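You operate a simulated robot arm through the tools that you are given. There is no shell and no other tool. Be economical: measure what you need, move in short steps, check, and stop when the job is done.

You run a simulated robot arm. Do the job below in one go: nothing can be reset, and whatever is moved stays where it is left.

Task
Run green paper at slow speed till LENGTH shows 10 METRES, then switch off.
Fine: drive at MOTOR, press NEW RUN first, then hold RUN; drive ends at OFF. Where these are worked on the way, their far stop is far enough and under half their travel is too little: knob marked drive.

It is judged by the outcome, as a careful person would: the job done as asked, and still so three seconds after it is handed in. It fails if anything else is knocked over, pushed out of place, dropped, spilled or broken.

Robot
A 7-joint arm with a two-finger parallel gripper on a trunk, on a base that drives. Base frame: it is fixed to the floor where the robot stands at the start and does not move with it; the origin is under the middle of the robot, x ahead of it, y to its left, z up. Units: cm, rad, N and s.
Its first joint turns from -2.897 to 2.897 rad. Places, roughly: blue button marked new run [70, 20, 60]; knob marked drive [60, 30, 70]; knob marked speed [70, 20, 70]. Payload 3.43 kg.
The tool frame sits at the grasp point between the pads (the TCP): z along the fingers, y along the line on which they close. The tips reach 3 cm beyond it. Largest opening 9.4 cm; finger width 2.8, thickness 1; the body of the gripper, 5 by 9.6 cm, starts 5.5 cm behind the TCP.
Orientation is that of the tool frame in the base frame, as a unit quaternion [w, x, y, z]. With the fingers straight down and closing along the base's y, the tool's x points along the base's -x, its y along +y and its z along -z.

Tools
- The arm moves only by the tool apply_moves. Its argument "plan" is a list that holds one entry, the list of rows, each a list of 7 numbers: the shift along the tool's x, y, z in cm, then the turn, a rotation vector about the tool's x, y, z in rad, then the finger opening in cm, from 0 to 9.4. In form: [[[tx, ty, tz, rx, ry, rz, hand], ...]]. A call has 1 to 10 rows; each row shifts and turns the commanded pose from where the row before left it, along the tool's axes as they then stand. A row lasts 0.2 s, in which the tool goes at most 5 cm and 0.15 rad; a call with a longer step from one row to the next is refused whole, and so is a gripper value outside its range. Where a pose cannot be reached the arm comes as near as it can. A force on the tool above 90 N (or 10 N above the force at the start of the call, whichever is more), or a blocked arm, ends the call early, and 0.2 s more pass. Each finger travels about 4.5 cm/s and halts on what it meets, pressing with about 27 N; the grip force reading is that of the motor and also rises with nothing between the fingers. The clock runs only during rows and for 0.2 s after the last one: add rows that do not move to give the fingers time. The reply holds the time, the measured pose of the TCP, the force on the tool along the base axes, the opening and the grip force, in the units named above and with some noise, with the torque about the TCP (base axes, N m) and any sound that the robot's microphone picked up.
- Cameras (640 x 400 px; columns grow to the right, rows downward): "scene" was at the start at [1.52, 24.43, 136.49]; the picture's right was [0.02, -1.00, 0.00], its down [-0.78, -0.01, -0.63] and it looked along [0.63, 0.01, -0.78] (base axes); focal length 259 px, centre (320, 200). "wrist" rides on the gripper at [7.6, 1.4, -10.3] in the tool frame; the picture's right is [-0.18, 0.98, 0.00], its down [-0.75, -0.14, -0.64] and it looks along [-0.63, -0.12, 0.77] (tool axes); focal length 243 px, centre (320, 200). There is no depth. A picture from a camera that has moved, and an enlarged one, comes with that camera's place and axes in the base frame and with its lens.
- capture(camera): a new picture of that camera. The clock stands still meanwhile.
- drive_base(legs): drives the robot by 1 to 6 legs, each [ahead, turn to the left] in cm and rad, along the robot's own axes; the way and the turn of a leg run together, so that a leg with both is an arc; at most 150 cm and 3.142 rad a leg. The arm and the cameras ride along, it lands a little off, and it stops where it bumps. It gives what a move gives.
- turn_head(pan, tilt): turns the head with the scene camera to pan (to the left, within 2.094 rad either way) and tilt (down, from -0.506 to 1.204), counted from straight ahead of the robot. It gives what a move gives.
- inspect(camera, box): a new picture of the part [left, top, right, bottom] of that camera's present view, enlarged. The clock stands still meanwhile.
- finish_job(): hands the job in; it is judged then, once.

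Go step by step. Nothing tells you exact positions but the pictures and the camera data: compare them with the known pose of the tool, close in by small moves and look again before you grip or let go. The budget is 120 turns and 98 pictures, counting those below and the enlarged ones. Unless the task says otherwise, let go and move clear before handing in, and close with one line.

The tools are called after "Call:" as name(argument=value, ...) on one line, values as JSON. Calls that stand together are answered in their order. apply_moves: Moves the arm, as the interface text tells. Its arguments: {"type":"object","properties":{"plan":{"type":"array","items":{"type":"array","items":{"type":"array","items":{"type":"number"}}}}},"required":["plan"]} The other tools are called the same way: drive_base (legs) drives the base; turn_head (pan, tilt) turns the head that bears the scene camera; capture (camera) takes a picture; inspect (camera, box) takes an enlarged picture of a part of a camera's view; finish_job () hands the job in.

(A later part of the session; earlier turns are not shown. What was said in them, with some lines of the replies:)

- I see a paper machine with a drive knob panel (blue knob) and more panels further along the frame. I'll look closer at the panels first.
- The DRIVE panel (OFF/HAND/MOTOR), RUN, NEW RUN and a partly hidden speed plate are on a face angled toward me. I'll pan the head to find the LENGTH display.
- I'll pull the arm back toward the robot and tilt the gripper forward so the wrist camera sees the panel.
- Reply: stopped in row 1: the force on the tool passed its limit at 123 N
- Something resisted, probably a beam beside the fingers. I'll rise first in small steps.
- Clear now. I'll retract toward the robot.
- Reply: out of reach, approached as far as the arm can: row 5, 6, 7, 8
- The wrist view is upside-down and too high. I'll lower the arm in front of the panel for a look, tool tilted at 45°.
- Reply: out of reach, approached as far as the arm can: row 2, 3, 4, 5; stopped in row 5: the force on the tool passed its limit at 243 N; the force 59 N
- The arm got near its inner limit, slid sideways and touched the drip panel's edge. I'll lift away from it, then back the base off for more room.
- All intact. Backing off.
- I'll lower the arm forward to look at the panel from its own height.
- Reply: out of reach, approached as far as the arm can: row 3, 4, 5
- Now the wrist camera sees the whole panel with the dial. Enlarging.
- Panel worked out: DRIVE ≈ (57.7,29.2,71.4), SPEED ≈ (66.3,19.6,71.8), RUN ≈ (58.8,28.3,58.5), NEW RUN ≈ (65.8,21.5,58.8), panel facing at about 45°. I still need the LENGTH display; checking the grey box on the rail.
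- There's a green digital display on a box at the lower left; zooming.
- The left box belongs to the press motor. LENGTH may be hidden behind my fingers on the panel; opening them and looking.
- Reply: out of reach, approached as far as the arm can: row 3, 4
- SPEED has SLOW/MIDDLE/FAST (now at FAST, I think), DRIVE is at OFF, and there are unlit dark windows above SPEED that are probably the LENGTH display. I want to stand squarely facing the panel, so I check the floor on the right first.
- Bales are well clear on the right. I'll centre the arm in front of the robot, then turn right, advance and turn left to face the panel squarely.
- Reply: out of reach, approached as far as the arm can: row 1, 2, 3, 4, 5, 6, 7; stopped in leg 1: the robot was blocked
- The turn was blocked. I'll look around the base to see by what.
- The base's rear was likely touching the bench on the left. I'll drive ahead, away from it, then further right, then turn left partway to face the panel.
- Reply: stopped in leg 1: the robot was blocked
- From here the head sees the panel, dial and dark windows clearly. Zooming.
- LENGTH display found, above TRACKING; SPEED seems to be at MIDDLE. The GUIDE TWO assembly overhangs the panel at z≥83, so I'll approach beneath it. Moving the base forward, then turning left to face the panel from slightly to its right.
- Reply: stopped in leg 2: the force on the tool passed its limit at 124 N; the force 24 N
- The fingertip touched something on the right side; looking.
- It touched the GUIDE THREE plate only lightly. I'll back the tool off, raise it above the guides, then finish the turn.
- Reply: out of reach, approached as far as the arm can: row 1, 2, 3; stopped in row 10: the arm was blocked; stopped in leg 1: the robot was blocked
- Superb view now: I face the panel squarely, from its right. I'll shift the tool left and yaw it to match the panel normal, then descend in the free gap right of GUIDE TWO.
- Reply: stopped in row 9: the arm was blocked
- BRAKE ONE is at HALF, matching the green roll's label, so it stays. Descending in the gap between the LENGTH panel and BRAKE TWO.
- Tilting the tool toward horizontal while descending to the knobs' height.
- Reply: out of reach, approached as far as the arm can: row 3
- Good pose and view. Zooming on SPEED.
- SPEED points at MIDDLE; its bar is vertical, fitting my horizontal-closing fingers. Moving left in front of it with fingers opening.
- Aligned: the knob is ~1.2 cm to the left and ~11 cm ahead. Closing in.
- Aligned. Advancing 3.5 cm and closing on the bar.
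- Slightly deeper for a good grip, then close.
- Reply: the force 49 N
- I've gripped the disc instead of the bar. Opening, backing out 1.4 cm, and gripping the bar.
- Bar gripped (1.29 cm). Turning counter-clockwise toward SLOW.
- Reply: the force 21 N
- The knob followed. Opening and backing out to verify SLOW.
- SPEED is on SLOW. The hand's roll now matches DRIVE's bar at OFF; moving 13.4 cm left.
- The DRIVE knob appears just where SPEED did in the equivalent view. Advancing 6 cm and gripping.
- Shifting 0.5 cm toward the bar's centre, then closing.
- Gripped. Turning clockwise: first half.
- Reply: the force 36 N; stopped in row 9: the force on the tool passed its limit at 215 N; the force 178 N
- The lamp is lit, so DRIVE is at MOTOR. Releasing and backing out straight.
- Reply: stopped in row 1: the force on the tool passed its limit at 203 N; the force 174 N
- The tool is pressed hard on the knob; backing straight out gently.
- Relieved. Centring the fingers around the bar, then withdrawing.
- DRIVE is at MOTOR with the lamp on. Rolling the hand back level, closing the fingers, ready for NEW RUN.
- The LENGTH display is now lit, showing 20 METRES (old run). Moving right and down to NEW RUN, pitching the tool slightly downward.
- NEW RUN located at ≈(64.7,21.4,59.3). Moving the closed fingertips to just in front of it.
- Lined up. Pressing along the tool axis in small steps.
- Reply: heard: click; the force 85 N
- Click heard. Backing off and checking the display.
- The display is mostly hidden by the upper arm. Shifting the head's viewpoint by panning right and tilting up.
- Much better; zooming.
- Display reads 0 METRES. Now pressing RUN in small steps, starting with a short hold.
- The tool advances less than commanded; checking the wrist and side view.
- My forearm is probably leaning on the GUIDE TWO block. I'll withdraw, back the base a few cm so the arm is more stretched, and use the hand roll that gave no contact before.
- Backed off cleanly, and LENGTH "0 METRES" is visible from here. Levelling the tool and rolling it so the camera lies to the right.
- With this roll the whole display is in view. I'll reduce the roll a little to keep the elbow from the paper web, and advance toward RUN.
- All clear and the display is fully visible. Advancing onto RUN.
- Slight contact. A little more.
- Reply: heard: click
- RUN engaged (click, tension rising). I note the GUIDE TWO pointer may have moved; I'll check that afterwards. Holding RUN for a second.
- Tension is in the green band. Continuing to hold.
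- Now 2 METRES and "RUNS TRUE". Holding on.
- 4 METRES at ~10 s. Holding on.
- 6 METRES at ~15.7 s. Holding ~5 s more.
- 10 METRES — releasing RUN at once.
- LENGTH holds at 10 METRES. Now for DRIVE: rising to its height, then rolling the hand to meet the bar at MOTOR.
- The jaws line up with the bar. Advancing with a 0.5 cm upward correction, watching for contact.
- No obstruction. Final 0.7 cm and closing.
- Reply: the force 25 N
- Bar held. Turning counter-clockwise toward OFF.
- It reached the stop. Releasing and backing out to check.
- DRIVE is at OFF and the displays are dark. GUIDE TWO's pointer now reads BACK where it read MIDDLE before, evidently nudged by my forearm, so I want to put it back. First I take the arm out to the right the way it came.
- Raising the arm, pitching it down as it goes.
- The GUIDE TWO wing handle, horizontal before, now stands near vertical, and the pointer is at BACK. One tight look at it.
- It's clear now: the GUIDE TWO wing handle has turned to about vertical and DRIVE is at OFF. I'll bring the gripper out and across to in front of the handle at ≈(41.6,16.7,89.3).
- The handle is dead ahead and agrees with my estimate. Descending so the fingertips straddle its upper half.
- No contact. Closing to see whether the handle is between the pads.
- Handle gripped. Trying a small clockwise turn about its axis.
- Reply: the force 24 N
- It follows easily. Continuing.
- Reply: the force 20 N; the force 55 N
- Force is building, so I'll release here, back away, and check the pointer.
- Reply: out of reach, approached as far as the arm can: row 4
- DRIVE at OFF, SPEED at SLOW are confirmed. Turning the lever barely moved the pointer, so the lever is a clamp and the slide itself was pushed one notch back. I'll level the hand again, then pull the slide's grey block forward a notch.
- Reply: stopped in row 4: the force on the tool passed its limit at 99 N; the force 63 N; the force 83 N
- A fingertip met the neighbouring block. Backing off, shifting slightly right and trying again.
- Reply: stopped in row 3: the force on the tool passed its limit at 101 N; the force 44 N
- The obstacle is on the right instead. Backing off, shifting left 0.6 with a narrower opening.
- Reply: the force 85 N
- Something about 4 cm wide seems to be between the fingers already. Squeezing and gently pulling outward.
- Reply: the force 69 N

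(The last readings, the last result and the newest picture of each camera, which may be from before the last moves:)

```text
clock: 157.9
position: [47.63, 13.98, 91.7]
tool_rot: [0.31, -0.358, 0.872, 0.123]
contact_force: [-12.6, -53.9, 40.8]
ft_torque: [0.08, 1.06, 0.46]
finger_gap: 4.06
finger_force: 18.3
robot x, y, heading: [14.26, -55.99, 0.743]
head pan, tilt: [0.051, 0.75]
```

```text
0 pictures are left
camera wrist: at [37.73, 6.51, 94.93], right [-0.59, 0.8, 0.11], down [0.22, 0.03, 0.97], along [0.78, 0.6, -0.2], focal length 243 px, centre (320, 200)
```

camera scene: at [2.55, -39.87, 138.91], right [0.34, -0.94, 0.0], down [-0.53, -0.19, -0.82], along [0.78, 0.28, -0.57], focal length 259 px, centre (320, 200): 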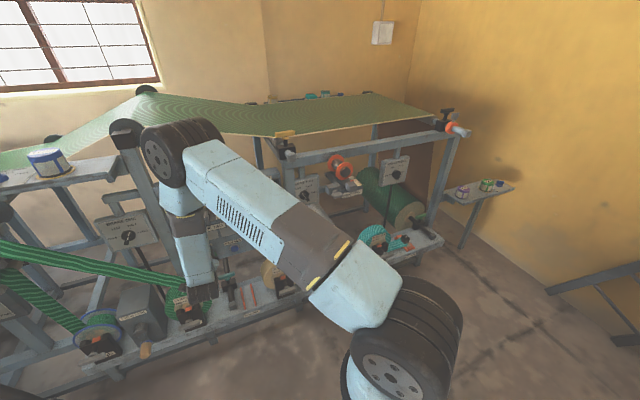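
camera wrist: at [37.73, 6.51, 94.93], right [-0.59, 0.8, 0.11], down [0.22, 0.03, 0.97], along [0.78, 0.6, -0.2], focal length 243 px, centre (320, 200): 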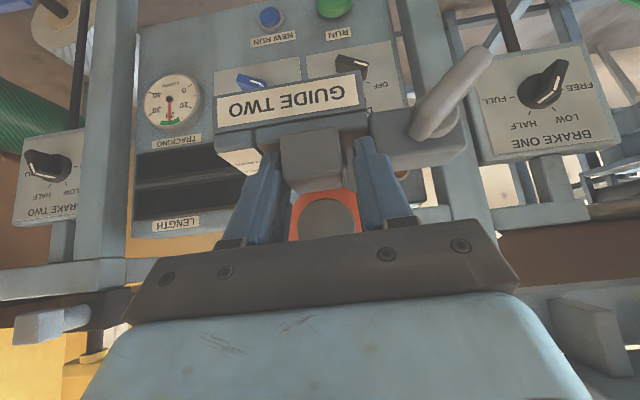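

The picture shows the fingers squarely on the slide's grey block. Pulling it straight out in small steps.

Call:
apply_moves(plan=[[[0.27, 0, -0.22, 0, 0, 0, 1], [0.27, 0, -0.22, 0, 0, 0, 1], [0.27, 0, -0.22, 0, 0, 0, 1], [0, 0, 0, 0, 0, 0, 1]]])

```text
clock: 158.9
position: [47.18, 13.4, 91.5]
tool_rot: [0.31, -0.357, 0.873, 0.121]
contact_force: [26.6, -29.6, 33.0]
ft_torque: [-0.54, -0.81, -0.04]
finger_gap: 3.61
finger_force: 41.8
robot x, y, heading: [14.54, -55.96, 0.747]
head pan, tilt: [0.051, 0.75]
```

Call:
apply_moves(plan=[[[0.27, 0, -0.22, 0, 0, 0, 1], [0.27, 0, -0.22, 0, 0, 0, 1], [0, 0, 0, 0, 0, 0, 1]]])

```text
clock: 159.7
position: [46.64, 12.89, 91.46]
tool_rot: [0.31, -0.357, 0.873, 0.12]
contact_force: [30.8, -35.8, 29.8]
ft_torque: [-0.54, -0.32, 0.12]
finger_gap: 3.61
finger_force: 44.5
robot x, y, heading: [14.37, -55.92, 0.748]
head pan, tilt: [0.051, 0.75]
```

The block follows with almost no resistance. A last 0.35 cm, then release and lift away.

Call:
apply_moves(plan=[[[0.27, 0, -0.22, 0, 0, 0, 1], [0, 0, 0, 0, 0, 0, 1]]])

Call:
apply_moves(plan=[[[0, 0, 0, 0, 0, 0, 3.8], [0, 0, 0, 0, 0, 0, 4.5], [0, 0, -0.8, 0, 0, 0, 4.5], [0, 0, -1.5, 0, 0, 0, 4.5], [0, 0, -2, 0, 0, 0, 4.5], [0, 0, -2, 0, 0, 0, 3], [0, 0, 0, 0, 0, 0, 1], [0, 0, 0, 0, 0, 0, 0]]])

```text
clock: 160.3
position: [46.57, 12.53, 91.55]
tool_rot: [0.311, -0.357, 0.873, 0.121]
contact_force: [34.1, -34.2, 26.9]
ft_torque: [-0.27, -0.58, 0.44]
finger_gap: 3.59
finger_force: 44.6
robot x, y, heading: [14.71, -56.2, 0.748]
head pan, tilt: [0.051, 0.75]
```

```text
clock: 162.1
position: [43.15, 10.19, 96.37]
tool_rot: [0.309, -0.359, 0.872, 0.122]
contact_force: [0.3, 0.4, -0.5]
ft_torque: [0.01, -0.01, -0.03]
finger_gap: 0.0
finger_force: 17.8
robot x, y, heading: [14.71, -55.58, 0.745]
head pan, tilt: [0.051, 0.75]
```

Now easing the clamp lever's raised end back down toward horizontal with the closed fingertips.

Call:
apply_moves(plan=[[[-0.6, 1.4, 0.45, 0, 0, 0, 0], [-0.57, 2, 0.48, 0, 0, 0, 0], [0, 0, 0, 0, 0, 0, 0], [0.31, 0, 0.39, 0, 0, 0, 0], [0.37, 0, 0.47, 0, 0, 0, 0], [0.37, 0, 0.47, 0, 0, 0, 0], [0.37, 0, 0.47, 0, 0, 0, 0], [0.37, 0, 0.47, 0, 0, 0, 0]]])

```text
clock: 163.9
position: [42.14, 13.55, 93.36]
tool_rot: [0.309, -0.358, 0.873, 0.121]
contact_force: [0.5, 0.1, 0.0]
ft_torque: [-0.02, 0.0, 0.03]
finger_gap: 0.02
finger_force: 26.8
robot x, y, heading: [14.76, -56.08, 0.744]
head pan, tilt: [0.051, 0.75]
```

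Call:
apply_moves(plan=[[[0.31, 0, 0.39, 0, 0, 0, 0], [0.2, 0, 0.25, 0, 0, 0, 0]]])

```text
clock: 164.5
position: [42.32, 13.5, 92.54]
tool_rot: [0.31, -0.358, 0.873, 0.121]
contact_force: [4.6, -9.5, 2.7]
ft_torque: [-0.31, -0.14, -0.07]
finger_gap: 0.03
finger_force: 27.2
robot x, y, heading: [14.37, -55.72, 0.744]
head pan, tilt: [0.051, 0.75]
```

I was just beside the lever's end. Rising, shifting 2 cm left, then pressing down on its top.

Call:
apply_moves(plan=[[[-0.6, 0, -0.8, 0, 0, 0, 0], [-1.2, 0, -1.5, 0, 0, 0, 0], [-0.6, 0, -0.7, 0, 0, 0, 0], [0, 1, 0, 0, 0, 0, 0], [0, 1, 0, 0, 0, 0, 0], [0, 0, 0, 0, 0, 0, 0], [0.5, 0, 0.62, 0, 0, 0, 0], [0.37, 0, 0.47, 0, 0, 0, 0]]])

Call:
apply_moves(plan=[[[0.37, 0, 0.47, 0, 0, 0, 0], [0.37, 0, 0.47, 0, 0, 0, 0]]])

```text
clock: 166.3
position: [40.71, 14.95, 95.06]
tool_rot: [0.31, -0.358, 0.873, 0.121]
contact_force: [0.3, 0.4, -0.2]
ft_torque: [-0.01, 0.01, 0.01]
finger_gap: 0.0
finger_force: 27.0
robot x, y, heading: [14.43, -55.81, 0.745]
head pan, tilt: [0.051, 0.75]
```

```text
clock: 166.9
position: [40.55, 14.99, 93.99]
tool_rot: [0.309, -0.359, 0.872, 0.122]
contact_force: [-1.0, -0.4, 0.2]
ft_torque: [0.02, 0.03, -0.01]
finger_gap: 0.01
finger_force: 27.1
robot x, y, heading: [14.58, -56.11, 0.745]
head pan, tilt: [0.051, 0.75]
```

Call:
apply_moves(plan=[[[0.31, 0, 0.39, 0, 0, 0, 0], [0.31, 0, 0.39, 0, 0, 0, 0]]])

```text
clock: 167.5
position: [40.47, 14.96, 92.83]
tool_rot: [0.309, -0.359, 0.872, 0.122]
contact_force: [0.2, -0.5, -0.3]
ft_torque: [-0.01, -0.02, -0.01]
finger_gap: 0.0
finger_force: 26.7
robot x, y, heading: [14.8, -55.68, 0.745]
head pan, tilt: [0.051, 0.75]
```

No resistance; the lever should now lie near level. Lifting clear and finishing.

Call:
apply_moves(plan=[[[-0.6, 0, -0.8, 0, 0, 0, 0], [-1.2, 0, -1.6, 0, 0, 0, 0], [-1.5, 0, -2, 0, 0, 0, 0], [-1.5, 0, -2, 0, 0, 0, 0], [0.8, 0, -1.5, 0, 0, 0, 0], [1.5, 0, -1.8, 0, 0, 0, 0], [1.5, 0, -1.5, 0, 0, 0, 0], [0, 0, 0, 0, 0, 0, 0]]])

```text
clock: 169.3
position: [36.28, 10.69, 102.39]
tool_rot: [0.309, -0.358, 0.873, 0.121]
contact_force: [0.0, 0.3, -0.2]
ft_torque: [0.02, 0.02, 0.01]
finger_gap: 0.0
finger_force: 26.9
robot x, y, heading: [14.35, -56.2, 0.746]
head pan, tilt: [0.051, 0.75]
```

Call:
finish_job()

```text
The job is handed in.
```

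The green paper ran at SLOW until LENGTH showed 10 METRES, and DRIVE is back at OFF, but my forearm knocked GUIDE TWO out of place and I could not confirm I put it right. Its pointer went from MIDDLE to BACK and its lever turned. I pulled the slide forward about one notch and pushed the lever down towards level, with no pictures left to check either.
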